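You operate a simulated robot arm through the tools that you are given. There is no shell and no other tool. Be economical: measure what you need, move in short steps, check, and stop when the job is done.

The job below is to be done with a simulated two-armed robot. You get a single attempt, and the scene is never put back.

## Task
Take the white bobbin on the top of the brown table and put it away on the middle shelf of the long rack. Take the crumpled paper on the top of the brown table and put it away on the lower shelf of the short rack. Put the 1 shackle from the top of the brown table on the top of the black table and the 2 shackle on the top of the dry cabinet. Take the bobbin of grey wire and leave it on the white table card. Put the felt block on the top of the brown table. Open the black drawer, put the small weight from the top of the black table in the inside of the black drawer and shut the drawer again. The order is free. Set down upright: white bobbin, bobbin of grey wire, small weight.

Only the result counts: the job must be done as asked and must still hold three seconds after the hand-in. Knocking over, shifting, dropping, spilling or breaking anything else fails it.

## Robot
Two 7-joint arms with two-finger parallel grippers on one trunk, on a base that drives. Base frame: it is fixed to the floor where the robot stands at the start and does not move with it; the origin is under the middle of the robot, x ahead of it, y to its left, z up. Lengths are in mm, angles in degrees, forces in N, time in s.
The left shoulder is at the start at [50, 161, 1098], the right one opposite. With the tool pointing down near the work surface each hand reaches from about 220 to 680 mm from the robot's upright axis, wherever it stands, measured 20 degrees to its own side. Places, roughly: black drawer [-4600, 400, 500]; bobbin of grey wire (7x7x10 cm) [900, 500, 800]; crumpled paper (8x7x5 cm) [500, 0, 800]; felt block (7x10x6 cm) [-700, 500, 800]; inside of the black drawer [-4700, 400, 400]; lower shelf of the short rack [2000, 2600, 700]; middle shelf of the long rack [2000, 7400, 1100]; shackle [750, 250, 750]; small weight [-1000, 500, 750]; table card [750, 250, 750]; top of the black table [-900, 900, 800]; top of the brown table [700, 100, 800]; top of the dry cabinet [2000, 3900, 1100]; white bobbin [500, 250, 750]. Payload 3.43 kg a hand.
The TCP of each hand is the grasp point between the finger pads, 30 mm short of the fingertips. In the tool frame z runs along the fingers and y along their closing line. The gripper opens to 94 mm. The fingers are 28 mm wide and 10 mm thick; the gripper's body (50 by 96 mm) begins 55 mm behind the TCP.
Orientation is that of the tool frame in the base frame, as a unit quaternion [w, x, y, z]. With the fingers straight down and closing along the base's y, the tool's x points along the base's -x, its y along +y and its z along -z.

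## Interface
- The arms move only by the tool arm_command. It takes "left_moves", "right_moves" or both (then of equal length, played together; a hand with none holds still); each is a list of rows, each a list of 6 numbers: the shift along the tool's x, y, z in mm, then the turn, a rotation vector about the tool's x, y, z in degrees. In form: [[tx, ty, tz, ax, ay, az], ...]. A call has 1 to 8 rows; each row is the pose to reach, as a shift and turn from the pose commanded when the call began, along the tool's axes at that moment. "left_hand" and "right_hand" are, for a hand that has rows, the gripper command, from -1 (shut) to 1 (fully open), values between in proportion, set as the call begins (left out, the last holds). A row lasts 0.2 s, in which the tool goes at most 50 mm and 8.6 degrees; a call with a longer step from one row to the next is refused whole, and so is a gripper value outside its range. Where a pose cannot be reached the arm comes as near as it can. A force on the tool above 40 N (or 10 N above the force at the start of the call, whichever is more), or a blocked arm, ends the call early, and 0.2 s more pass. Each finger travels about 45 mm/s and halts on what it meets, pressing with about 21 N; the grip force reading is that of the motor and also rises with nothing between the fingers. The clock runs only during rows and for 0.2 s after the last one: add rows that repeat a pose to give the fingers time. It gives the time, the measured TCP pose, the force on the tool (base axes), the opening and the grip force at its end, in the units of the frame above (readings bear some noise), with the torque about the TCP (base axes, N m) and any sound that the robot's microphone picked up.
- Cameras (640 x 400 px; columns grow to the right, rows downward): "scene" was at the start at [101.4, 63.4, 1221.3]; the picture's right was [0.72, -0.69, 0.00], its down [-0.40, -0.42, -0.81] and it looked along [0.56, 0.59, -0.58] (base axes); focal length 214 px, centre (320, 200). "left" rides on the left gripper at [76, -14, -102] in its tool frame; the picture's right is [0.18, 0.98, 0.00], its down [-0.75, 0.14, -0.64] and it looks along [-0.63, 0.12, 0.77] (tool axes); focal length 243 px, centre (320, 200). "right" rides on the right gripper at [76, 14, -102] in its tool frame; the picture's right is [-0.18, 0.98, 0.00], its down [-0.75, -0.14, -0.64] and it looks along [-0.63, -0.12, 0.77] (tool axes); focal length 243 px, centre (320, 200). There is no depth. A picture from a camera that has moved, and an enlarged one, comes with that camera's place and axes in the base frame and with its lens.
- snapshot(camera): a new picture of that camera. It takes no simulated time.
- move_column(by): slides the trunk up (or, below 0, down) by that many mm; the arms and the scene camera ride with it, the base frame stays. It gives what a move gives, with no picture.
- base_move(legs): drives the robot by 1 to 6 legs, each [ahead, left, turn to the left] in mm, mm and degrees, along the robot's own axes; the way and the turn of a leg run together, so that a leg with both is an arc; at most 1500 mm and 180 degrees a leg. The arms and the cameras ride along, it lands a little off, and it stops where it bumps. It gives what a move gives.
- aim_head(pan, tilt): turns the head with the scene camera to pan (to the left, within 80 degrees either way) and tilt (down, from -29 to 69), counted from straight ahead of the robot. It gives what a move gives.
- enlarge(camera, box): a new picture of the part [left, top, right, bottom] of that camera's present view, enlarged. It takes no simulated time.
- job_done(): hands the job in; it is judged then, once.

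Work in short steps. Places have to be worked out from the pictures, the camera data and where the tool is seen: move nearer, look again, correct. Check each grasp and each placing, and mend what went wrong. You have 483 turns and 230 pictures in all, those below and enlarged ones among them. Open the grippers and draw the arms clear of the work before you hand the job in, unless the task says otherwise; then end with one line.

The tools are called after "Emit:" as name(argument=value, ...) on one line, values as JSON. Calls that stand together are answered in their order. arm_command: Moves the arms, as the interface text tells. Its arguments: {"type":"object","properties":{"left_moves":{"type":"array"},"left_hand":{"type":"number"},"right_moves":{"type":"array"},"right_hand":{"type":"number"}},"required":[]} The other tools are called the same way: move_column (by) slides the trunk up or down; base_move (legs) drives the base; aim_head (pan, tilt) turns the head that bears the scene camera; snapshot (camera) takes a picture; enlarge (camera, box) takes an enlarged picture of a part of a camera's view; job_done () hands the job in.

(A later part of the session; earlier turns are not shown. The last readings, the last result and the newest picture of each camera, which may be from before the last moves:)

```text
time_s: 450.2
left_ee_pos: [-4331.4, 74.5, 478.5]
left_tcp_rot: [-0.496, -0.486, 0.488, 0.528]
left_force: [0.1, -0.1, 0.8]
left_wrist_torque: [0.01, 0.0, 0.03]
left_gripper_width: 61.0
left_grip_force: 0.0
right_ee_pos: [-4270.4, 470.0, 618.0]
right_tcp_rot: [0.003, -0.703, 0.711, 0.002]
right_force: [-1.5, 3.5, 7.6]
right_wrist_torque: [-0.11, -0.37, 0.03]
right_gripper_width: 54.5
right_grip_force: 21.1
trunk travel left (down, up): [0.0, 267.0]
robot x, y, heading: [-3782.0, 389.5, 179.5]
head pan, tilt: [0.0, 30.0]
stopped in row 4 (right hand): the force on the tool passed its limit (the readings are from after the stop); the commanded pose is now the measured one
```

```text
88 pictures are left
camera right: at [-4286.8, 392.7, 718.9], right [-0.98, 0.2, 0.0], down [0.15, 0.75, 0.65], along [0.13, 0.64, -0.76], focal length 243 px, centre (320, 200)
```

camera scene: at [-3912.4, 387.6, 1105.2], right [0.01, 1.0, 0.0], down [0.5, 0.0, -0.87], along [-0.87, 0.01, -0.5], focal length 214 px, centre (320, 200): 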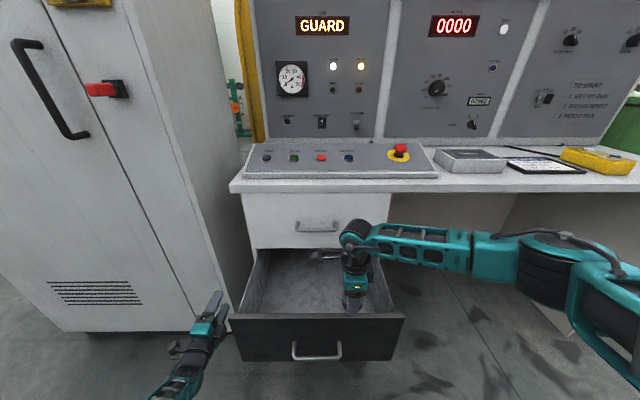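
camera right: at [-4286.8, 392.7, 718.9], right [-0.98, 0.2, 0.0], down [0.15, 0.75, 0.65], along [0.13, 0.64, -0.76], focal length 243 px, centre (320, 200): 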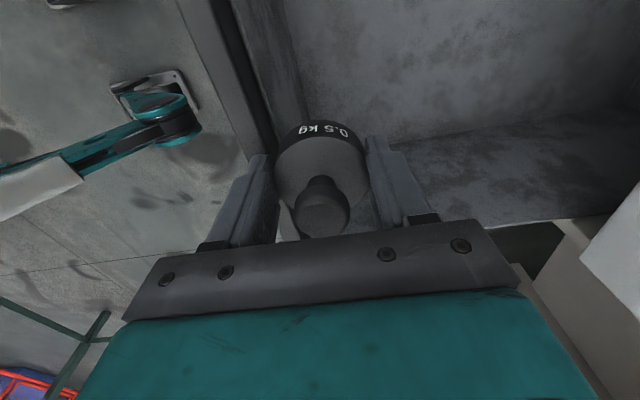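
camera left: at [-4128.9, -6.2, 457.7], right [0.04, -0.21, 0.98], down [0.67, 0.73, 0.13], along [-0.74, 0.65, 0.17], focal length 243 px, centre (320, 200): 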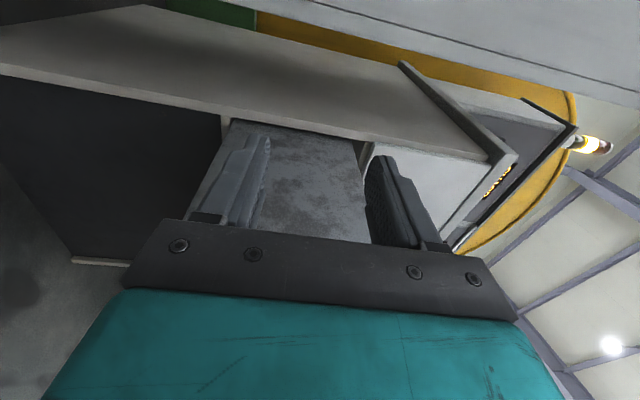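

I mistook the sign and touched the front wall's top lightly. I rise, move inward the right way (tool y is −x), and descend.

Emit:
arm_command(right_moves=[[0, 0, -40, 0, 0, 0], [0, 28, -40, 0, 0, 0], [0, 56, -40, 0, 0, 0], [0, 56, 0, 0, 0, 0], [0, 56, 45, 0, 0, 0], [0, 56, 90, 0, 0, 0], [0, 56, 120, 0, 0, 0], [0, 56, 120, 0, 0, 0]])

Emit:
snapshot(camera="scene")

Emit:
snapshot(camera="right")

```text
time_s: 452.0
left_ee_pos: [-4331.6, 73.3, 478.3]
left_tcp_rot: [-0.495, -0.487, 0.489, 0.528]
left_force: [0.3, 0.4, 0.6]
left_wrist_torque: [0.02, -0.02, 0.0]
left_gripper_width: 61.1
left_grip_force: 0.1
right_ee_pos: [-4323.5, 471.6, 494.7]
right_tcp_rot: [0.004, -0.704, 0.711, 0.001]
right_force: [-0.5, -0.5, -4.3]
right_wrist_torque: [-0.02, 0.0, 0.01]
right_gripper_width: 54.4
right_grip_force: 21.8
trunk travel left (down, up): [0.0, 267.0]
robot x, y, heading: [-3782.6, 385.9, 179.6]
head pan, tilt: [0.0, 30.0]
```

```text
87 pictures are left
camera scene: at [-3912.9, 387.5, 1104.9], right [0.01, 1.0, 0.0], down [0.5, 0.0, -0.87], along [-0.87, 0.01, -0.5], focal length 214 px, centre (320, 200)
```

scene: 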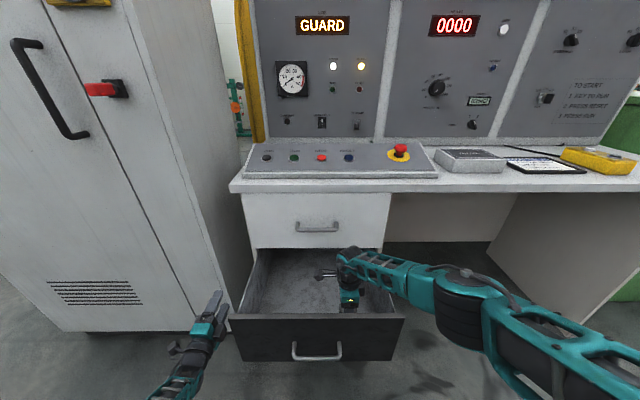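

```text
86 pictures are left
camera right: at [-4340.0, 394.9, 596.3], right [-0.98, 0.19, 0.0], down [0.15, 0.75, 0.65], along [0.13, 0.64, -0.76], focal length 243 px, centre (320, 200)
```

right: 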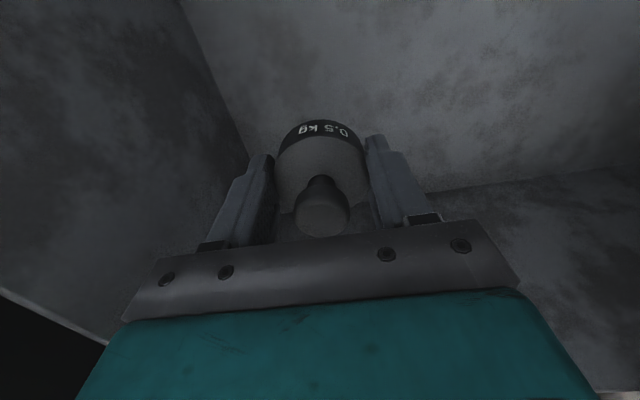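

The weight is inside. I lower another 40 mm and check the forearm's gap over the right wall before going on.

Emit:
arm_command(right_moves=[[0, 0, 15, 0, 0, 0], [0, 0, 30, 0, 0, 0], [0, 0, 42, 0, 0, 0], [0, 0, 42, 0, 0, 0]])

Emit:
aim_head(pan=-20, tilt=45)

Emit:
snapshot(camera="scene")

```text
time_s: 453.0
left_ee_pos: [-4331.5, 73.1, 478.5]
left_tcp_rot: [-0.495, -0.487, 0.489, 0.527]
left_force: [-0.3, -0.2, 0.6]
left_wrist_torque: [0.0, 0.02, -0.03]
left_gripper_width: 61.3
left_grip_force: 0.0
right_ee_pos: [-4316.2, 474.7, 459.3]
right_tcp_rot: [0.004, -0.704, 0.71, 0.001]
right_force: [-0.2, -1.6, -4.7]
right_wrist_torque: [-0.03, -0.03, 0.01]
right_gripper_width: 54.5
right_grip_force: 21.1
right hand out of reach, approached as far as the arm can: row 2, 3, 4
trunk travel left (down, up): [0.0, 267.0]
robot x, y, heading: [-3783.5, 388.7, 179.7]
head pan, tilt: [0.0, 30.0]
```

```text
time_s: 453.8
left_ee_pos: [-4331.5, 74.8, 478.5]
left_tcp_rot: [-0.495, -0.486, 0.49, 0.528]
left_force: [0.0, -1.1, -0.1]
left_wrist_torque: [0.01, 0.0, -0.04]
left_gripper_width: 61.0
left_grip_force: 0.0
right_ee_pos: [-4316.1, 474.7, 459.9]
right_tcp_rot: [0.004, -0.703, 0.712, 0.002]
right_force: [0.1, 0.1, -4.5]
right_wrist_torque: [-0.02, -0.02, 0.02]
right_gripper_width: 54.4
right_grip_force: 21.2
trunk travel left (down, up): [0.0, 267.0]
robot x, y, heading: [-3781.5, 389.5, 179.8]
head pan, tilt: [-20.0, 45.0]
```

```text
85 pictures are left
camera scene: at [-3898.7, 415.2, 1082.3], right [0.35, 0.94, 0.0], down [0.66, -0.25, -0.71], along [-0.66, 0.25, -0.71], focal length 214 px, centre (320, 200)
```

scene: 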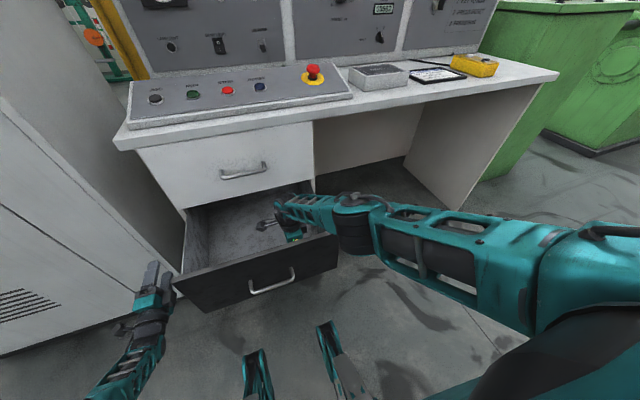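

The arm is at its limit here and the forearm would come too near the wall lower down. A better stance is closer with the trunk raised, so the forearm drops steeply. I lift the weight out, back off, and stow the left arm first.

Emit:
arm_command(right_moves=[[0, 0, -45, 0, 0, 0], [0, 0, -90, 0, 0, 0], [0, 0, -135, 0, 0, 0], [0, 0, -180, 0, 0, 0], [0, 0, -225, 0, 0, 0], [0, 0, -270, 0, 0, 0]])

Emit:
base_move(legs=[[-300, 0, 0]])

Emit:
arm_command(left_moves=[[0, 0, 0, 0, 0, -8.5], [0, 0, 0, 0, 0, -17], [0, 0, 0, 0, 0, -25.5], [0, 0, 0, 0, 0, -34], [0, 0, 0, 0, 0, -42.5], [0, 0, 0, 0, 0, -51], [0, 0, 0, 0, 0, -59.5], [0, 0, 0, 0, 0, -68]])

Emit:
arm_command(left_moves=[[0, 0, 0, 0, 0, -8], [0, 0, 0, 0, 0, -16], [0, 0, 0, 0, 0, -22], [0, 0, 0, 0, 0, -22]])

```text
time_s: 455.2
left_ee_pos: [-4331.3, 72.6, 477.8]
left_tcp_rot: [-0.495, -0.487, 0.489, 0.528]
left_force: [0.0, 0.8, 0.6]
left_wrist_torque: [0.01, 0.01, 0.0]
left_gripper_width: 61.2
left_grip_force: 0.2
right_ee_pos: [-4316.3, 472.3, 732.5]
right_tcp_rot: [0.005, -0.703, 0.711, 0.001]
right_force: [0.0, 0.1, -4.9]
right_wrist_torque: [0.0, -0.03, 0.0]
right_gripper_width: 54.3
right_grip_force: 21.1
trunk travel left (down, up): [0.0, 267.0]
robot x, y, heading: [-3784.9, 383.0, 179.5]
head pan, tilt: [-20.0, 45.0]
```

```text
time_s: 457.3
left_ee_pos: [-4033.8, 74.9, 477.5]
left_tcp_rot: [-0.494, -0.486, 0.49, 0.529]
left_force: [-0.8, -0.6, 0.7]
left_wrist_torque: [-0.01, 0.02, 0.04]
left_gripper_width: 61.1
left_grip_force: 0.0
right_ee_pos: [-4017.4, 473.4, 731.2]
right_tcp_rot: [0.005, -0.701, 0.713, 0.002]
right_force: [-0.4, -0.7, -4.4]
right_wrist_torque: [0.0, 0.01, 0.01]
right_gripper_width: 54.4
right_grip_force: 21.0
trunk travel left (down, up): [0.0, 267.0]
robot x, y, heading: [-3483.3, 381.8, 179.1]
head pan, tilt: [-20.0, 45.0]
```

```text
time_s: 459.1
left_ee_pos: [-4032.9, 75.2, 478.0]
left_tcp_rot: [-0.112, -0.677, 0.134, 0.715]
left_force: [0.1, 0.1, 0.2]
left_wrist_torque: [0.01, 0.02, -0.02]
left_gripper_width: 61.1
left_grip_force: 0.2
right_ee_pos: [-4016.0, 472.4, 730.7]
right_tcp_rot: [0.004, -0.701, 0.713, 0.002]
right_force: [-0.4, 0.3, -3.9]
right_wrist_torque: [-0.01, 0.0, 0.02]
right_gripper_width: 54.2
right_grip_force: 20.6
trunk travel left (down, up): [0.0, 267.0]
robot x, y, heading: [-3479.5, 385.3, 179.3]
head pan, tilt: [-20.0, 45.0]
```

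```text
time_s: 460.1
left_ee_pos: [-4033.4, 74.1, 477.9]
left_tcp_rot: [0.025, -0.69, 0.003, 0.723]
left_force: [-0.6, -0.1, -0.1]
left_wrist_torque: [-0.02, 0.01, 0.0]
left_gripper_width: 61.3
left_grip_force: 0.0
right_ee_pos: [-4016.3, 473.3, 731.5]
right_tcp_rot: [0.005, -0.701, 0.713, 0.002]
right_force: [0.1, 0.7, -5.1]
right_wrist_torque: [-0.06, 0.01, 0.01]
right_gripper_width: 54.4
right_grip_force: 20.2
trunk travel left (down, up): [0.0, 267.0]
robot x, y, heading: [-3484.6, 384.5, 179.2]
head pan, tilt: [-20.0, 45.0]
```

Now I pitch the left hand back down and pull it in, then raise the trunk.

Emit:
arm_command(left_moves=[[0, 0, -10, 0, 8, 0], [0, 0, -20, 0, 16, 0], [0, 0, -30, 0, 24, 0], [0, 0, -40, 0, 32, 0], [0, 0, -50, 0, 40, 0], [0, 0, -60, 0, 48, 0], [0, 0, -70, 0, 56, 0], [0, 0, -80, 0, 64, 0]])

Emit:
arm_command(left_moves=[[0, 0, 0, 0, 8, 0], [0, 0, 0, 0, 16, 0], [0, 0, 0, 0, 24, 0], [0, 0, 0, 0, 27, 0], [0, 0, 0, 0, 27, 0]])

Emit:
move_column(by=125)

```text
time_s: 461.9
left_ee_pos: [-3953.2, 70.4, 474.9]
left_tcp_rot: [-0.019, 0.969, -0.017, -0.247]
left_force: [-0.4, -0.4, 0.3]
left_wrist_torque: [0.02, -0.02, -0.01]
left_gripper_width: 61.2
left_grip_force: 0.0
right_ee_pos: [-4016.3, 472.4, 731.1]
right_tcp_rot: [0.005, -0.7, 0.714, 0.002]
right_force: [1.0, 0.1, -4.6]
right_wrist_torque: [0.0, 0.01, 0.0]
right_gripper_width: 54.7
right_grip_force: 21.1
trunk travel left (down, up): [0.0, 267.0]
robot x, y, heading: [-3482.1, 385.3, 179.3]
head pan, tilt: [-20.0, 45.0]
```

```text
time_s: 463.1
left_ee_pos: [-3953.2, 72.7, 474.3]
left_tcp_rot: [-0.016, 1.0, -0.02, -0.014]
left_force: [0.5, 0.4, 0.4]
left_wrist_torque: [-0.01, 0.01, 0.03]
left_gripper_width: 61.1
left_grip_force: 0.1
right_ee_pos: [-4017.0, 472.9, 731.4]
right_tcp_rot: [0.005, -0.7, 0.714, 0.001]
right_force: [0.6, -1.2, -4.9]
right_wrist_torque: [-0.04, 0.04, 0.01]
right_gripper_width: 54.3
right_grip_force: 20.8
trunk travel left (down, up): [0.0, 267.0]
robot x, y, heading: [-3483.2, 385.5, 179.4]
head pan, tilt: [-20.0, 45.0]
```

```text
time_s: 464.6
left_ee_pos: [-3954.2, 72.5, 598.1]
left_tcp_rot: [-0.015, 1.0, -0.021, -0.014]
left_force: [-0.1, -0.1, -0.2]
left_wrist_torque: [-0.03, 0.04, 0.0]
left_gripper_width: 61.0
left_grip_force: 0.2
right_ee_pos: [-4016.8, 473.2, 856.2]
right_tcp_rot: [0.005, -0.701, 0.713, 0.002]
right_force: [0.4, -0.5, -5.1]
right_wrist_torque: [-0.05, -0.02, 0.03]
right_gripper_width: 54.6
right_grip_force: 21.1
trunk travel left (down, up): [-125.0, 142.0]
robot x, y, heading: [-3483.2, 382.6, 179.1]
head pan, tilt: [-20.0, 45.0]
```

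I raise and tuck the left arm, and draw the right hand in so that the robot can come closer.

Emit:
arm_command(left_moves=[[0, 0, -48, 0, 0, 0], [0, 0, -96, 0, 0, 0], [15, 0, -142, 0, 0, 0], [30, 0, -188, 0, 0, 0], [50, 0, -232, 0, 0, 0], [75, 0, -274, 0, 0, 0], [100, 0, -316, 0, 0, 0], [130, 0, -356, 0, 0, 0]], right_moves=[[0, -21, 0, 0, 0, 0], [0, -42, 0, 0, 0, 0], [0, -63, 0, 0, 0, 0], [0, -84, 0, 0, 0, 0], [0, -105, 0, 0, 0, 0], [0, -126, 0, 0, 0, 0], [0, -147, 0, 0, 0, 0], [0, -165, 0, 0, 0, 0]])

Emit:
base_move(legs=[[330, 0, 0.8]])

Emit:
snapshot(camera="scene")

```text
time_s: 466.4
left_ee_pos: [-3812.8, 56.8, 951.6]
left_tcp_rot: [-0.016, 1.0, -0.02, -0.015]
left_force: [-0.2, 0.2, 0.1]
left_wrist_torque: [-0.02, 0.04, 0.03]
left_gripper_width: 61.1
left_grip_force: 0.0
right_ee_pos: [-3850.9, 470.3, 857.3]
right_tcp_rot: [0.004, -0.701, 0.714, 0.002]
right_force: [-0.1, -0.3, -5.4]
right_wrist_torque: [-0.01, 0.0, -0.03]
right_gripper_width: 54.4
right_grip_force: 20.9
trunk travel left (down, up): [-125.0, 142.0]
robot x, y, heading: [-3482.3, 385.6, 179.2]
head pan, tilt: [-20.0, 45.0]
```

```text
time_s: 468.6
left_ee_pos: [-4140.4, 54.4, 952.1]
left_tcp_rot: [-0.015, 1.0, -0.014, -0.015]
left_force: [0.1, -0.5, 0.0]
left_wrist_torque: [0.0, 0.02, -0.01]
left_gripper_width: 61.3
left_grip_force: 0.0
right_ee_pos: [-4181.9, 467.9, 856.3]
right_tcp_rot: [0.005, -0.705, 0.709, 0.002]
right_force: [-0.2, 0.1, -4.8]
right_wrist_torque: [0.01, -0.02, 0.02]
right_gripper_width: 54.4
right_grip_force: 21.2
trunk travel left (down, up): [-125.0, 142.0]
robot x, y, heading: [-3810.1, 382.9, 180.0]
head pan, tilt: [-20.0, 45.0]
```

```text
84 pictures are left
camera scene: at [-3927.6, 413.9, 1207.3], right [0.34, 0.94, 0.0], down [0.66, -0.24, -0.71], along [-0.66, 0.24, -0.71], focal length 214 px, centre (320, 200)
```

scene: 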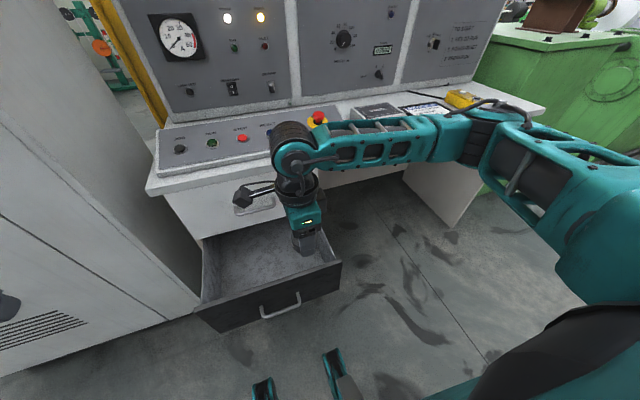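

Hooks will pass under the drawer (bottom z≈357). I move ahead 75 mm, and again, watching for a bump.

Emit:
base_move(legs=[[75, 0, 0]])

Emit:
base_move(legs=[[65, 0, 0]])

Emit:
snapshot(camera="scene")

Emit:
snapshot(camera="right")

```text
time_s: 469.6
left_ee_pos: [-4213.1, 54.7, 951.9]
left_tcp_rot: [-0.016, 1.0, -0.015, -0.015]
left_force: [0.0, -0.2, -0.2]
left_wrist_torque: [-0.02, -0.01, 0.0]
left_gripper_width: 61.1
left_grip_force: 0.1
right_ee_pos: [-4254.7, 468.7, 856.6]
right_tcp_rot: [0.005, -0.705, 0.709, 0.001]
right_force: [0.7, 0.3, -5.5]
right_wrist_torque: [-0.03, 0.0, 0.03]
right_gripper_width: 54.3
right_grip_force: 21.0
trunk travel left (down, up): [-125.0, 142.0]
robot x, y, heading: [-3882.6, 388.2, 179.8]
head pan, tilt: [-20.0, 45.0]
```

```text
time_s: 470.6
left_ee_pos: [-4277.2, 54.0, 951.0]
left_tcp_rot: [-0.016, 1.0, -0.016, -0.014]
left_force: [-0.7, 0.2, -0.1]
left_wrist_torque: [0.02, 0.02, -0.01]
left_gripper_width: 61.3
left_grip_force: 0.0
right_ee_pos: [-4316.9, 468.9, 856.3]
right_tcp_rot: [0.005, -0.705, 0.709, 0.001]
right_force: [0.3, 0.0, -4.6]
right_wrist_torque: [-0.03, -0.01, 0.02]
right_gripper_width: 54.5
right_grip_force: 21.2
trunk travel left (down, up): [-125.0, 142.0]
robot x, y, heading: [-3946.9, 385.3, 179.9]
head pan, tilt: [-20.0, 45.0]
```

```text
83 pictures are left
camera scene: at [-4064.6, 414.0, 1207.2], right [0.34, 0.94, 0.0], down [0.66, -0.24, -0.71], along [-0.66, 0.24, -0.71], focal length 214 px, centre (320, 200)
```

scene: 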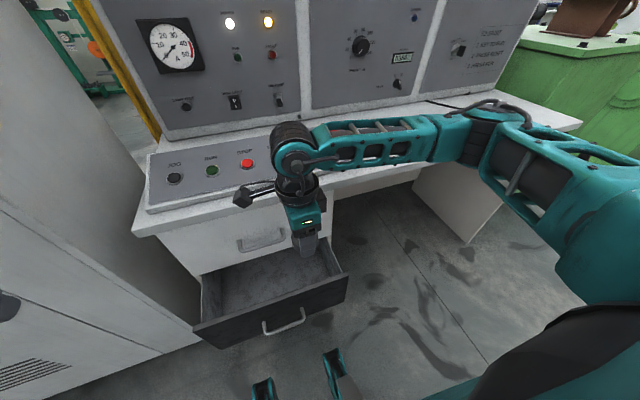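

```text
82 pictures are left
camera right: at [-4334.4, 391.3, 958.0], right [-0.98, 0.19, 0.0], down [0.14, 0.75, 0.65], along [0.13, 0.64, -0.76], focal length 243 px, centre (320, 200)
```

right: 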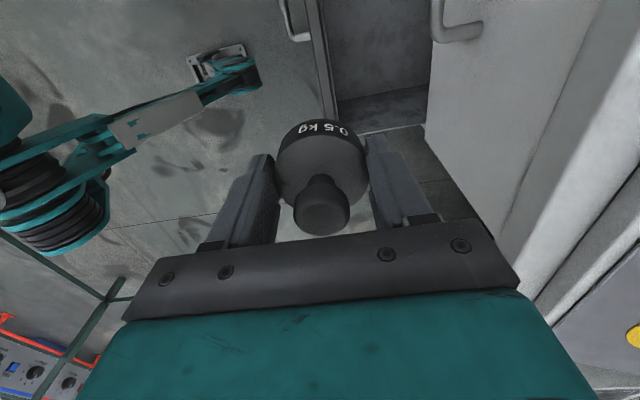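

Still open and no bump. I lower to z≈610 and look at the forearm's course.

Emit:
arm_command(right_moves=[[5, 0, 45, 0, 0, 0], [10, 0, 90, 0, 0, 0], [15, 0, 135, 0, 0, 0], [15, 0, 180, 0, 0, 0], [15, 0, 225, 0, 0, 0], [15, 0, 246, 0, 0, 0]])

Emit:
snapshot(camera="scene")

Emit:
snapshot(camera="right")

```text
time_s: 472.1
left_ee_pos: [-4275.3, 53.8, 952.9]
left_tcp_rot: [-0.015, 1.0, -0.015, -0.015]
left_force: [0.1, 0.3, 0.4]
left_wrist_torque: [0.01, -0.06, 0.0]
left_gripper_width: 61.1
left_grip_force: 0.1
right_ee_pos: [-4319.8, 451.6, 619.2]
right_tcp_rot: [-0.002, -0.705, 0.709, 0.002]
right_force: [7.5, 4.9, 23.8]
right_wrist_torque: [0.45, -0.46, -0.09]
right_gripper_width: 54.4
right_grip_force: 21.4
trunk travel left (down, up): [-125.0, 142.0]
robot x, y, heading: [-3949.5, 385.2, 179.8]
head pan, tilt: [-20.0, 45.0]
stopped in row 6 (right hand): the force on the tool passed its limit (the readings are from after the stop); the commanded pose is now the measured one
```

```text
81 pictures are left
camera scene: at [-4063.0, 413.9, 1207.9], right [0.34, 0.94, 0.0], down [0.66, -0.24, -0.71], along [-0.66, 0.24, -0.71], focal length 214 px, centre (320, 200)
```

scene: 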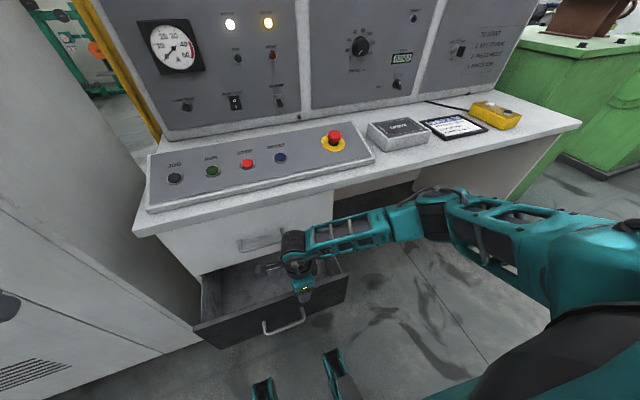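

```text
80 pictures are left
camera right: at [-4336.3, 374.6, 721.1], right [-0.98, 0.19, 0.01], down [0.15, 0.75, 0.64], along [0.12, 0.63, -0.77], focal length 243 px, centre (320, 200)
```

right: 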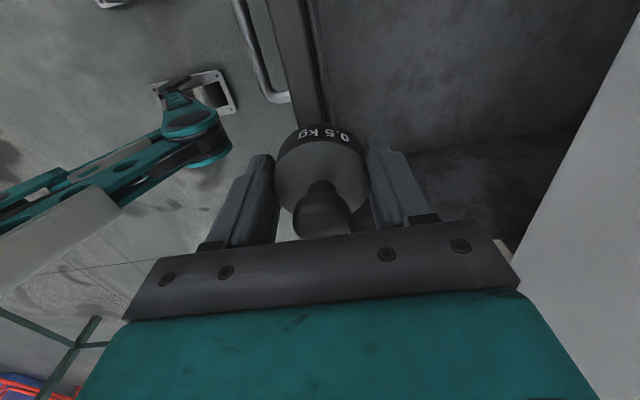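

The base nudged the drawer in by about 85 mm, and the weight touched the front wall. I rise, move inward past the wall (x≈−4370, y≈520), and will use the fingers behind the wall to draw the drawer out again as I back up.

Emit:
arm_command(right_moves=[[0, 0, -40, 0, 0, 0], [-20, 10, -60, 0, 0, 0], [-45, 25, -60, 0, 0, 0], [-70, 42, -60, 0, 0, 0], [-70, 50, -60, 0, 0, 0], [-70, 50, -60, 0, 0, 0]])

Emit:
snapshot(camera="right")

Emit:
snapshot(camera="scene")

```text
time_s: 473.5
left_ee_pos: [-4276.6, 54.3, 950.1]
left_tcp_rot: [-0.014, 1.0, -0.016, -0.014]
left_force: [0.0, 0.1, 0.3]
left_wrist_torque: [0.03, -0.01, 0.01]
left_gripper_width: 61.1
left_grip_force: 0.2
right_ee_pos: [-4370.2, 523.0, 678.0]
right_tcp_rot: [-0.001, -0.705, 0.709, 0.003]
right_force: [0.2, 0.2, -5.5]
right_wrist_torque: [0.01, 0.01, -0.01]
right_gripper_width: 54.7
right_grip_force: 21.0
trunk travel left (down, up): [-125.0, 142.0]
robot x, y, heading: [-3945.1, 387.3, 179.8]
head pan, tilt: [-20.0, 45.0]
```

```text
79 pictures are left
camera right: at [-4385.3, 445.7, 779.3], right [-0.98, 0.19, 0.0], down [0.15, 0.75, 0.64], along [0.12, 0.63, -0.77], focal length 243 px, centre (320, 200)
```

right: 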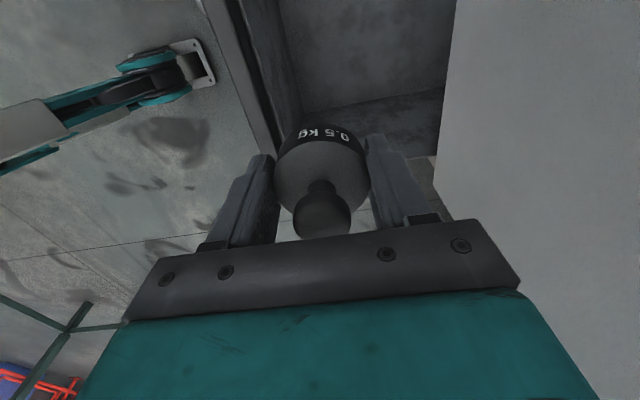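

```text
78 pictures are left
camera scene: at [-4064.2, 414.0, 1207.3], right [0.34, 0.94, 0.0], down [0.66, -0.24, -0.71], along [-0.66, 0.24, -0.71], focal length 214 px, centre (320, 200)
```

scene: 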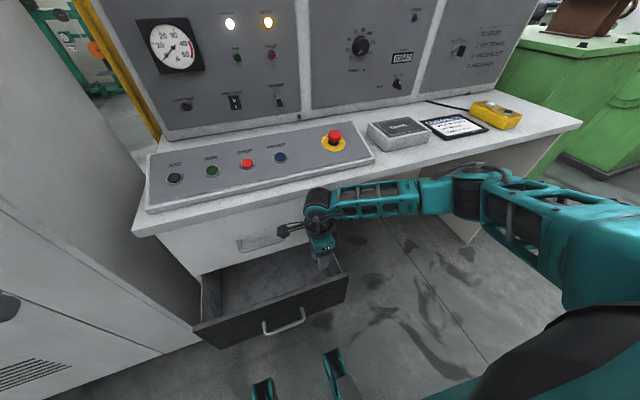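

The wall's inner side is at about x −4338. I move 18 mm further in and lower to z≈545 so that the fingers are behind it.

Emit:
arm_command(right_moves=[[0, 18, 0, 0, 0, 0], [0, 18, 35, 0, 0, 0], [0, 18, 70, 0, 0, 0], [0, 18, 105, 0, 0, 0], [0, 18, 130, 0, 0, 0], [0, 18, 130, 0, 0, 0]])

Emit:
snapshot(camera="right")

```text
time_s: 474.9
left_ee_pos: [-4276.0, 55.5, 950.5]
left_tcp_rot: [-0.015, 1.0, -0.015, -0.014]
left_force: [-0.4, 0.2, 0.2]
left_wrist_torque: [0.01, -0.02, 0.01]
left_gripper_width: 61.0
left_grip_force: 0.1
right_ee_pos: [-4389.3, 522.7, 544.8]
right_tcp_rot: [0.0, -0.705, 0.709, 0.002]
right_force: [1.0, -0.4, -4.8]
right_wrist_torque: [-0.05, -0.02, 0.02]
right_gripper_width: 54.2
right_grip_force: 20.7
trunk travel left (down, up): [-125.0, 142.0]
robot x, y, heading: [-3948.7, 382.9, 179.9]
head pan, tilt: [-20.0, 45.0]
```

```text
77 pictures are left
camera right: at [-4404.4, 447.2, 647.1], right [-0.98, 0.19, 0.0], down [0.15, 0.75, 0.64], along [0.12, 0.63, -0.77], focal length 243 px, centre (320, 200)
```

right: 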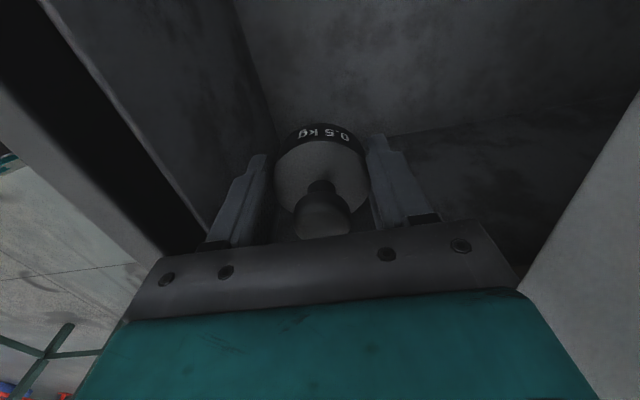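

The fingers are behind the front wall. I back up 100 mm to draw the drawer out again.

Emit:
base_move(legs=[[-100, 0, 0]])

Emit:
snapshot(camera="right")

Emit:
snapshot(camera="scene")

```text
time_s: 476.0
left_ee_pos: [-4178.1, 53.9, 951.4]
left_tcp_rot: [-0.015, 1.0, -0.015, -0.014]
left_force: [1.2, 0.7, -0.1]
left_wrist_torque: [0.04, 0.01, 0.02]
left_gripper_width: 61.1
left_grip_force: 0.1
right_ee_pos: [-4288.2, 526.2, 546.2]
right_tcp_rot: [-0.001, -0.705, 0.709, 0.002]
right_force: [0.3, 0.8, -5.6]
right_wrist_torque: [-0.01, 0.0, 0.02]
right_gripper_width: 54.6
right_grip_force: 20.8
trunk travel left (down, up): [-125.0, 142.0]
robot x, y, heading: [-3850.3, 385.8, 179.8]
head pan, tilt: [-20.0, 45.0]
```

```text
76 pictures are left
camera right: at [-4304.8, 447.1, 647.7], right [-0.98, 0.19, 0.01], down [0.15, 0.75, 0.64], along [0.12, 0.63, -0.77], focal length 243 px, centre (320, 200)
```

right: 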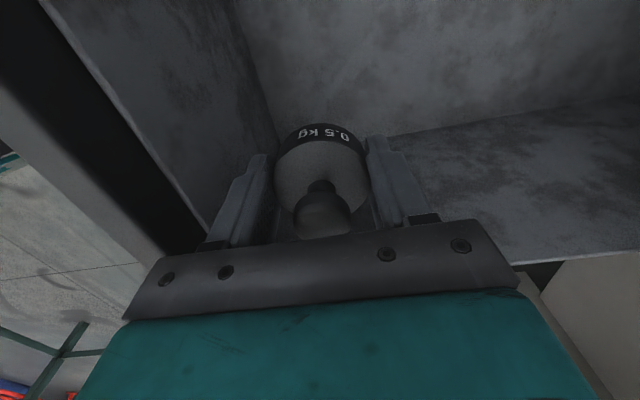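

```text
75 pictures are left
camera scene: at [-3964.3, 414.1, 1207.4], right [0.34, 0.94, 0.0], down [0.66, -0.24, -0.71], along [-0.66, 0.24, -0.71], focal length 214 px, centre (320, 200)
```

scene: 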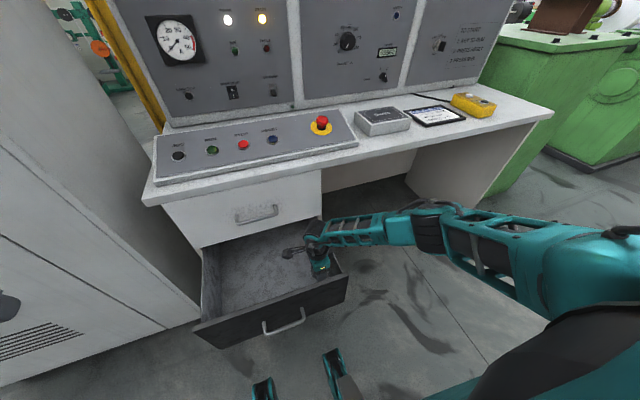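

The drawer followed; its front wall's inner side is now near x −4251. I raise the hand, lower the trunk fully, and then extend and lower so that the forearm slopes up steeply.

Emit:
arm_command(right_moves=[[0, 10, -35, 0, 0, 0], [5, 20, -70, 0, 0, 0], [10, 30, -100, 0, 0, 0], [18, 45, -125, 0, 0, 0], [26, 57, -125, 0, 0, 0], [26, 57, -125, 0, 0, 0]])

Emit:
move_column(by=-125)

Emit:
arm_command(right_moves=[[0, 0, 35, 0, 0, 0], [0, 0, 70, 0, 0, 0], [0, 0, 95, 0, 0, 0], [0, 0, 95, 0, 0, 0]])

Emit:
snapshot(camera="scene")

```text
time_s: 477.4
left_ee_pos: [-4177.4, 53.5, 951.0]
left_tcp_rot: [-0.015, 1.0, -0.015, -0.014]
left_force: [-0.8, -0.1, -1.1]
left_wrist_torque: [0.01, 0.0, 0.0]
left_gripper_width: 61.0
left_grip_force: 0.0
right_ee_pos: [-4345.8, 497.5, 670.9]
right_tcp_rot: [-0.001, -0.705, 0.709, 0.002]
right_force: [0.3, -0.2, -5.3]
right_wrist_torque: [-0.01, -0.02, -0.01]
right_gripper_width: 54.7
right_grip_force: 21.5
trunk travel left (down, up): [-125.0, 142.0]
robot x, y, heading: [-3845.6, 383.9, 180.0]
head pan, tilt: [-20.0, 45.0]
```

```text
time_s: 479.0
left_ee_pos: [-4176.2, 53.9, 826.5]
left_tcp_rot: [-0.015, 1.0, -0.014, -0.015]
left_force: [1.0, -0.1, 0.3]
left_wrist_torque: [0.0, 0.01, 0.0]
left_gripper_width: 61.0
left_grip_force: 0.0
right_ee_pos: [-4346.2, 499.3, 545.4]
right_tcp_rot: [-0.001, -0.705, 0.709, 0.002]
right_force: [0.7, 0.6, -5.7]
right_wrist_torque: [-0.03, -0.03, -0.01]
right_gripper_width: 54.3
right_grip_force: 20.9
trunk travel left (down, up): [0.0, 267.0]
robot x, y, heading: [-3847.2, 382.0, 179.9]
head pan, tilt: [-20.0, 45.0]
```

```text
time_s: 480.0
left_ee_pos: [-4176.0, 54.8, 826.1]
left_tcp_rot: [-0.015, 1.0, -0.015, -0.014]
left_force: [0.7, 0.9, -0.3]
left_wrist_torque: [0.02, 0.03, 0.0]
left_gripper_width: 61.2
left_grip_force: 0.1
right_ee_pos: [-4346.6, 497.5, 450.5]
right_tcp_rot: [-0.001, -0.705, 0.709, 0.002]
right_force: [0.6, -0.5, -4.7]
right_wrist_torque: [0.01, 0.01, -0.01]
right_gripper_width: 54.4
right_grip_force: 20.9
trunk travel left (down, up): [0.0, 267.0]
robot x, y, heading: [-3849.1, 388.5, 180.0]
head pan, tilt: [-20.0, 45.0]
```

```text
74 pictures are left
camera scene: at [-3964.6, 414.1, 1082.3], right [0.34, 0.94, 0.0], down [0.66, -0.24, -0.71], along [-0.66, 0.24, -0.71], focal length 214 px, centre (320, 200)
```

scene: 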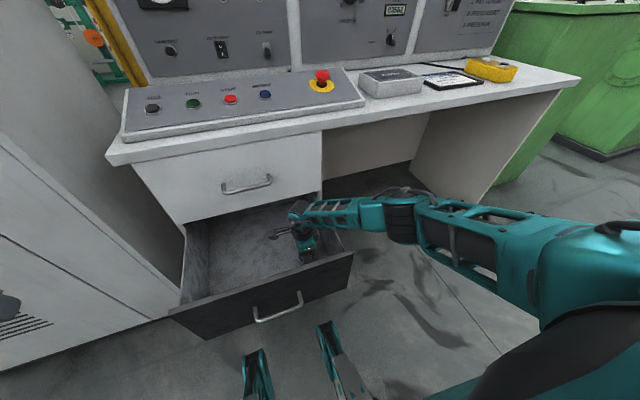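

The forearm is still clear, but I want more margin, so I move the hand to y≈430 (more extended), then check.

Emit:
arm_command(right_moves=[[20, -3, -10, 0, 0, 0], [45, -8, -10, 0, 0, 0], [68, -11, -10, 0, 0, 0], [68, -11, 10, 0, 0, 0], [68, -11, 20, 0, 0, 0], [68, -11, 20, 0, 0, 0]])

Emit:
snapshot(camera="scene")

Emit:
snapshot(camera="right")

```text
time_s: 481.4
left_ee_pos: [-4176.6, 52.9, 827.2]
left_tcp_rot: [-0.015, 1.0, -0.015, -0.015]
left_force: [-0.3, 0.6, -0.1]
left_wrist_torque: [0.0, 0.0, -0.01]
left_gripper_width: 61.0
left_grip_force: 0.2
right_ee_pos: [-4336.5, 431.2, 430.6]
right_tcp_rot: [-0.001, -0.705, 0.709, 0.004]
right_force: [0.2, -0.4, -4.1]
right_wrist_torque: [0.0, 0.01, 0.01]
right_gripper_width: 54.4
right_grip_force: 20.5
trunk travel left (down, up): [0.0, 267.0]
robot x, y, heading: [-3849.5, 383.1, 180.0]
head pan, tilt: [-20.0, 45.0]
```

```text
73 pictures are left
camera scene: at [-3964.6, 414.0, 1082.3], right [0.34, 0.94, 0.0], down [0.66, -0.24, -0.71], along [-0.66, 0.24, -0.71], focal length 214 px, centre (320, 200)
```

scene: 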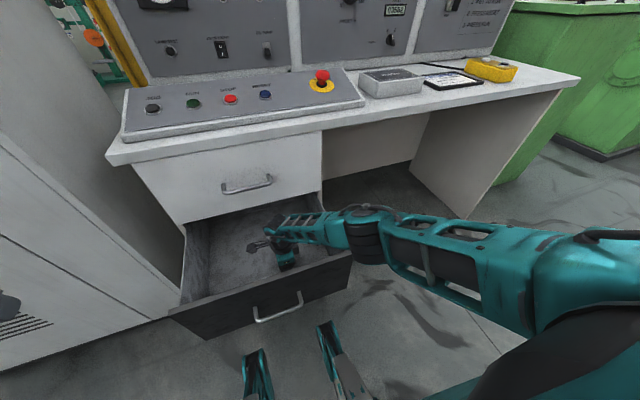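

```text
72 pictures are left
camera right: at [-4351.7, 353.7, 533.0], right [-0.98, 0.19, 0.0], down [0.15, 0.75, 0.64], along [0.12, 0.63, -0.77], focal length 243 px, centre (320, 200)
```

right: 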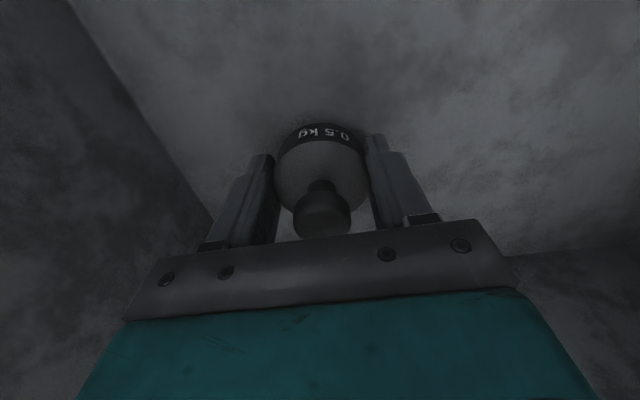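

No contact so far and the weight is low over the floor. I lower in 4 mm steps to contact.

Emit:
arm_command(right_moves=[[0, 0, 5, 0, 0, 0], [0, 0, 10, 0, 0, 0], [0, 0, 14, 0, 0, 0], [0, 0, 18, 0, 0, 0], [0, 0, 22, 0, 0, 0], [0, 0, 26, 0, 0, 0], [0, 0, 30, 0, 0, 0], [0, 0, 34, 0, 0, 0]])

Emit:
snapshot(camera="right")

```text
time_s: 483.1
left_ee_pos: [-4175.9, 54.2, 827.2]
left_tcp_rot: [-0.015, 1.0, -0.016, -0.016]
left_force: [-0.5, 0.1, 0.4]
left_wrist_torque: [0.03, -0.02, -0.03]
left_gripper_width: 61.3
left_grip_force: 0.1
right_ee_pos: [-4335.5, 430.0, 414.9]
right_tcp_rot: [-0.006, -0.707, 0.708, 0.005]
right_force: [10.3, 4.2, 24.9]
right_wrist_torque: [0.36, -1.12, 0.03]
right_gripper_width: 54.7
right_grip_force: 20.7
right hand out of reach, approached as far as the arm can: row 5, 6, 7, 8
trunk travel left (down, up): [0.0, 267.0]
robot x, y, heading: [-3850.1, 388.4, 179.8]
head pan, tilt: [-20.0, 45.0]
stopped in row 8 (right hand): the force on the tool passed its limit (the readings are from after the stop); the commanded pose is now the measured one
```

```text
71 pictures are left
camera right: at [-4349.7, 353.4, 517.1], right [-0.98, 0.19, 0.02], down [0.15, 0.75, 0.64], along [0.11, 0.63, -0.77], focal length 243 px, centre (320, 200)
```

right: 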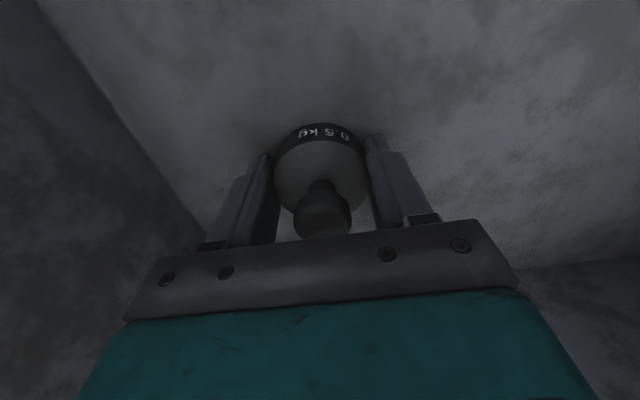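

The weight has met the drawer's floor (TCP z≈415). I open to about 80 mm and lift straight up.

Emit:
arm_command(right_moves=[[0, 0, 0, 0, 0, 0], [0, 0, 0, 0, 0, 0], [0, 0, 0, 0, 0, 0], [0, 0, 0, 0, 0, 0]], right_hand=0.7)

Emit:
arm_command(right_moves=[[0, 0, -25, 0, 0, 0], [0, 0, -50, 0, 0, 0], [0, 0, -80, 0, 0, 0], [0, 0, -115, 0, 0, 0]])

Emit:
snapshot(camera="right")

```text
time_s: 484.1
left_ee_pos: [-4175.6, 54.0, 826.1]
left_tcp_rot: [-0.015, 1.0, -0.015, -0.015]
left_force: [0.0, -0.3, -0.5]
left_wrist_torque: [0.0, -0.02, -0.05]
left_gripper_width: 61.1
left_grip_force: 0.0
right_ee_pos: [-4336.0, 431.5, 414.0]
right_tcp_rot: [-0.007, -0.706, 0.708, 0.006]
right_force: [-11.4, -1.3, 11.5]
right_wrist_torque: [0.03, -0.18, -0.04]
right_gripper_width: 73.4
right_grip_force: 0.1
trunk travel left (down, up): [0.0, 267.0]
robot x, y, heading: [-3848.5, 382.1, 180.0]
head pan, tilt: [-20.0, 45.0]
```

```text
time_s: 485.1
left_ee_pos: [-4176.0, 54.1, 826.7]
left_tcp_rot: [-0.015, 1.0, -0.015, -0.013]
left_force: [-0.7, -0.3, -1.1]
left_wrist_torque: [-0.02, 0.01, -0.01]
left_gripper_width: 61.2
left_grip_force: 0.1
right_ee_pos: [-4335.2, 429.7, 527.5]
right_tcp_rot: [0.006, 0.707, -0.707, -0.005]
right_force: [0.3, -1.0, 0.1]
right_wrist_torque: [0.01, -0.02, -0.01]
right_gripper_width: 79.7
right_grip_force: 0.1
trunk travel left (down, up): [0.0, 267.0]
robot x, y, heading: [-3847.9, 384.8, 179.9]
head pan, tilt: [-20.0, 45.0]
```

```text
70 pictures are left
camera right: at [-4348.7, 352.6, 629.4], right [-0.98, 0.19, 0.02], down [0.15, 0.75, 0.64], along [0.11, 0.63, -0.77], focal length 243 px, centre (320, 200)
```

right: 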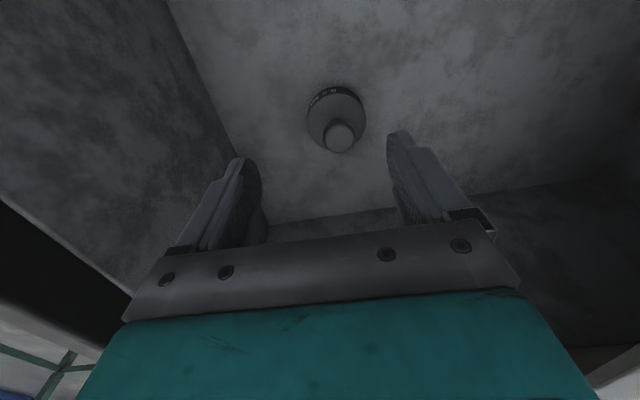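

The weight stands upright in the drawer. I lift out, back off, and place the closed right hand in front of the handle to push the drawer shut.

Emit:
arm_command(right_moves=[[0, 0, -45, 0, 0, 0], [0, 0, -90, 0, 0, 0], [0, 0, -135, 0, 0, 0], [0, 0, -180, 0, 0, 0], [0, 0, -200, 0, 0, 0]], right_hand=-1)

Emit:
base_move(legs=[[-210, 0, 0]])

Emit:
snapshot(camera="scene")

```text
time_s: 486.4
left_ee_pos: [-4176.2, 55.0, 826.5]
left_tcp_rot: [-0.016, 1.0, -0.015, -0.015]
left_force: [-0.8, 0.0, 0.9]
left_wrist_torque: [0.0, -0.03, 0.0]
left_gripper_width: 61.3
left_grip_force: 0.1
right_ee_pos: [-4330.3, 428.8, 728.7]
right_tcp_rot: [-0.006, -0.706, 0.708, 0.005]
right_force: [0.1, -0.5, 0.2]
right_wrist_torque: [0.01, -0.04, 0.0]
right_gripper_width: 0.0
right_grip_force: 21.4
trunk travel left (down, up): [0.0, 267.0]
robot x, y, heading: [-3848.5, 383.2, 180.0]
head pan, tilt: [-20.0, 45.0]
```

```text
time_s: 488.0
left_ee_pos: [-3969.3, 54.9, 826.1]
left_tcp_rot: [-0.015, 1.0, -0.016, -0.015]
left_force: [-1.0, 0.2, 0.0]
left_wrist_torque: [-0.01, -0.02, 0.01]
left_gripper_width: 61.0
left_grip_force: 0.0
right_ee_pos: [-4122.3, 430.1, 728.5]
right_tcp_rot: [-0.006, -0.706, 0.708, 0.004]
right_force: [-0.1, 0.1, 0.4]
right_wrist_torque: [0.0, -0.01, -0.03]
right_gripper_width: 0.1
right_grip_force: 21.2
trunk travel left (down, up): [0.0, 267.0]
robot x, y, heading: [-3640.3, 385.5, 179.7]
head pan, tilt: [-20.0, 45.0]
```

```text
69 pictures are left
camera scene: at [-3755.5, 413.8, 1082.4], right [0.35, 0.94, 0.0], down [0.66, -0.24, -0.71], along [-0.66, 0.24, -0.71], focal length 214 px, centre (320, 200)
```

scene: 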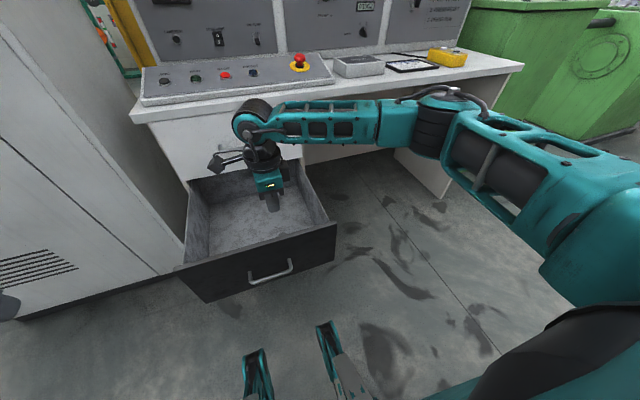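

The drawer is open farther than I thought (handle at about x −4085). I back off another 110 mm and lower the closed hand in front of the handle.

Emit:
base_move(legs=[[-110, 0, 0]])

Emit:
arm_command(right_moves=[[15, 0, 40, 0, 0, 0], [30, 0, 80, 0, 0, 0], [50, 0, 120, 0, 0, 0], [50, 0, 165, 0, 0, 0], [50, 0, 210, 0, 0, 0], [50, 0, 238, 0, 0, 0]])

Emit:
aim_head(pan=0, tilt=40)

Emit:
snapshot(camera="scene")

```text
time_s: 489.2
left_ee_pos: [-3861.0, 55.6, 826.7]
left_tcp_rot: [-0.015, 1.0, -0.016, -0.014]
left_force: [0.3, 0.4, -0.5]
left_wrist_torque: [-0.02, -0.02, -0.01]
left_gripper_width: 61.3
left_grip_force: 0.0
right_ee_pos: [-4014.5, 430.4, 728.0]
right_tcp_rot: [-0.007, -0.705, 0.709, 0.005]
right_force: [0.3, 0.7, 0.8]
right_wrist_torque: [-0.03, 0.0, -0.02]
right_gripper_width: 0.3
right_grip_force: 20.9
trunk travel left (down, up): [0.0, 267.0]
robot x, y, heading: [-3534.6, 384.6, 180.0]
head pan, tilt: [-20.0, 45.0]
```

```text
time_s: 490.6
left_ee_pos: [-3862.3, 54.3, 827.2]
left_tcp_rot: [-0.015, 1.0, -0.017, -0.015]
left_force: [0.3, 0.9, -0.1]
left_wrist_torque: [-0.02, 0.0, -0.02]
left_gripper_width: 61.2
left_grip_force: 0.0
right_ee_pos: [-4020.0, 382.9, 493.0]
right_tcp_rot: [-0.007, -0.705, 0.709, 0.005]
right_force: [0.0, 0.0, 0.1]
right_wrist_torque: [-0.01, 0.02, -0.01]
right_gripper_width: 0.0
right_grip_force: 20.8
trunk travel left (down, up): [0.0, 267.0]
robot x, y, heading: [-3533.8, 381.1, 179.7]
head pan, tilt: [-20.0, 45.0]
```

```text
time_s: 491.4
left_ee_pos: [-3862.0, 54.5, 826.5]
left_tcp_rot: [-0.015, 1.0, -0.016, -0.015]
left_force: [-0.2, 0.1, -0.1]
left_wrist_torque: [0.01, -0.01, -0.01]
left_gripper_width: 61.3
left_grip_force: 0.1
right_ee_pos: [-4019.0, 379.9, 493.0]
right_tcp_rot: [-0.006, -0.705, 0.709, 0.005]
right_force: [-0.4, 0.2, -0.3]
right_wrist_torque: [0.04, -0.01, -0.02]
right_gripper_width: 0.0
right_grip_force: 20.8
trunk travel left (down, up): [0.0, 267.0]
robot x, y, heading: [-3531.0, 385.9, 180.0]
head pan, tilt: [0.0, 40.0]
```

```text
68 pictures are left
camera scene: at [-3657.2, 385.6, 1089.6], right [0.01, 1.0, 0.0], down [0.64, 0.0, -0.77], along [-0.77, 0.0, -0.64], focal length 214 px, centre (320, 200)
```

scene: 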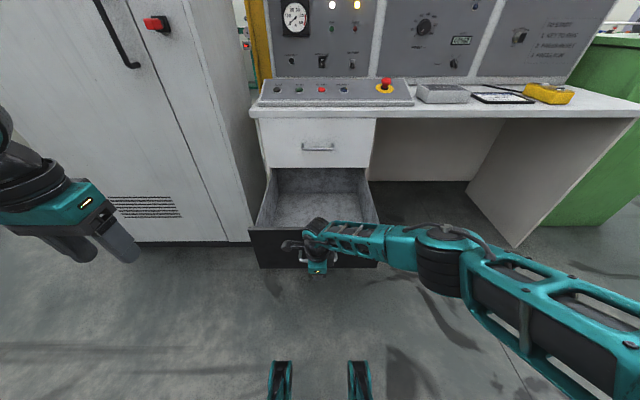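

The wrist would hit the white drawer's handle in this pose. I turn the hand back to yaw 0 and pitch it forward, so that the fingertips lead, pushing beside the handle at y≈500.

Emit:
arm_command(right_moves=[[-15, 0, 0, 0, 0, -8.5], [-30, 0, 0, 0, 0, -17], [-45, 0, 0, 0, 0, -25.5], [-60, 0, 0, 0, 0, -34], [-75, 0, 0, 0, 0, -42.5], [-90, 0, 0, 0, 0, -51], [-105, 0, 0, 0, 0, -59.5], [-120, 0, 0, 0, 0, -68]])

Emit:
arm_command(right_moves=[[0, 0, 0, 0, 0, -8], [0, 0, 0, 0, 0, -16], [0, 0, 0, 0, 0, -22], [0, 0, 0, 0, 0, -22]])

Emit:
arm_command(right_moves=[[0, 0, 0, 0, -8, 0], [0, 0, 0, 0, -16, 0], [0, 0, 0, 0, -24, 0], [0, 0, 0, 0, -32, 0], [0, 0, 0, 0, -40, 0], [0, 0, 0, 0, -48, 0], [0, 0, 0, 0, -56, 0], [0, 0, 0, 0, -56, 0]])

Emit:
snapshot(camera="scene")

```text
time_s: 493.2
left_ee_pos: [-3861.5, 54.0, 824.9]
left_tcp_rot: [-0.015, 1.0, -0.017, -0.015]
left_force: [-0.8, 1.1, -0.4]
left_wrist_torque: [0.01, 0.0, -0.01]
left_gripper_width: 61.0
left_grip_force: 0.0
right_ee_pos: [-4019.5, 502.3, 490.8]
right_tcp_rot: [0.002, 0.981, -0.192, -0.008]
right_force: [0.2, 0.6, 0.4]
right_wrist_torque: [0.01, 0.01, 0.01]
right_gripper_width: 0.1
right_grip_force: 21.0
trunk travel left (down, up): [0.0, 267.0]
robot x, y, heading: [-3534.2, 385.0, 179.7]
head pan, tilt: [0.0, 40.0]
```

```text
time_s: 494.2
left_ee_pos: [-3862.0, 54.5, 825.6]
left_tcp_rot: [-0.016, 1.0, -0.016, -0.015]
left_force: [-0.5, -0.1, -0.1]
left_wrist_torque: [0.03, -0.01, 0.05]
left_gripper_width: 61.1
left_grip_force: 0.0
right_ee_pos: [-4017.4, 500.1, 491.0]
right_tcp_rot: [0.001, 1.0, -0.002, -0.008]
right_force: [0.3, 0.1, -0.4]
right_wrist_torque: [0.01, -0.01, 0.02]
right_gripper_width: 0.0
right_grip_force: 21.1
trunk travel left (down, up): [0.0, 267.0]
robot x, y, heading: [-3531.2, 385.8, 179.6]
head pan, tilt: [0.0, 40.0]
```

```text
time_s: 496.0
left_ee_pos: [-3862.9, 53.4, 825.2]
left_tcp_rot: [-0.016, 1.0, -0.016, -0.015]
left_force: [0.0, 0.2, -0.1]
left_wrist_torque: [-0.02, -0.01, -0.01]
left_gripper_width: 60.9
left_grip_force: 0.1
right_ee_pos: [-4041.2, 442.4, 522.9]
right_tcp_rot: [-0.019, 0.886, -0.013, -0.463]
right_force: [0.5, 0.2, 0.2]
right_wrist_torque: [0.0, -0.01, 0.01]
right_gripper_width: 0.0
right_grip_force: 20.7
right hand out of reach, approached as far as the arm can: row 5, 6, 7, 8
trunk travel left (down, up): [0.0, 267.0]
robot x, y, heading: [-3532.1, 386.0, 179.6]
head pan, tilt: [0.0, 40.0]
```

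```text
67 pictures are left
camera scene: at [-3657.2, 385.5, 1089.6], right [0.0, 1.0, 0.0], down [0.64, 0.0, -0.77], along [-0.77, 0.0, -0.64], focal length 214 px, centre (320, 200)
```

scene: 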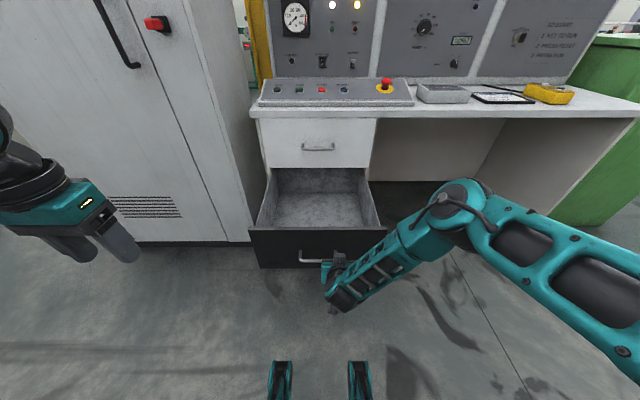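

The drawer floor behind the front wall is hidden from here. I bring the left hand forward to look down into the drawer with its camera.

Emit:
arm_command(left_moves=[[-40, 0, 0, 0, 0, 0], [-80, 0, 0, 0, 0, 0], [-120, 0, -10, 0, 0, 0], [-160, 0, -20, 0, 0, 0], [-200, 0, -30, 0, 0, 0], [-240, 0, -40, 0, 0, 0]])

Emit:
snapshot(camera="left")

```text
time_s: 497.4
left_ee_pos: [-4100.0, 60.9, 875.1]
left_tcp_rot: [-0.014, 1.0, -0.017, -0.014]
left_force: [-0.5, -0.7, 0.1]
left_wrist_torque: [0.03, 0.0, -0.01]
left_gripper_width: 61.0
left_grip_force: 0.1
right_ee_pos: [-4041.7, 442.0, 523.2]
right_tcp_rot: [-0.02, 0.887, -0.013, -0.462]
right_force: [-0.4, -0.3, 0.2]
right_wrist_torque: [0.05, 0.0, -0.01]
right_gripper_width: 0.0
right_grip_force: 20.8
trunk travel left (down, up): [0.0, 267.0]
robot x, y, heading: [-3533.8, 383.5, 179.8]
head pan, tilt: [0.0, 40.0]
```

```text
66 pictures are left
camera left: at [-4020.8, 69.5, 976.6], right [0.15, -0.99, -0.03], down [-0.74, -0.13, 0.66], along [-0.66, -0.07, -0.75], focal length 243 px, centre (320, 200)
```

left: 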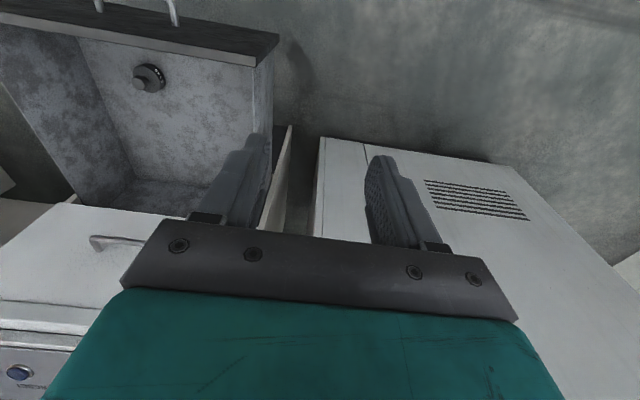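

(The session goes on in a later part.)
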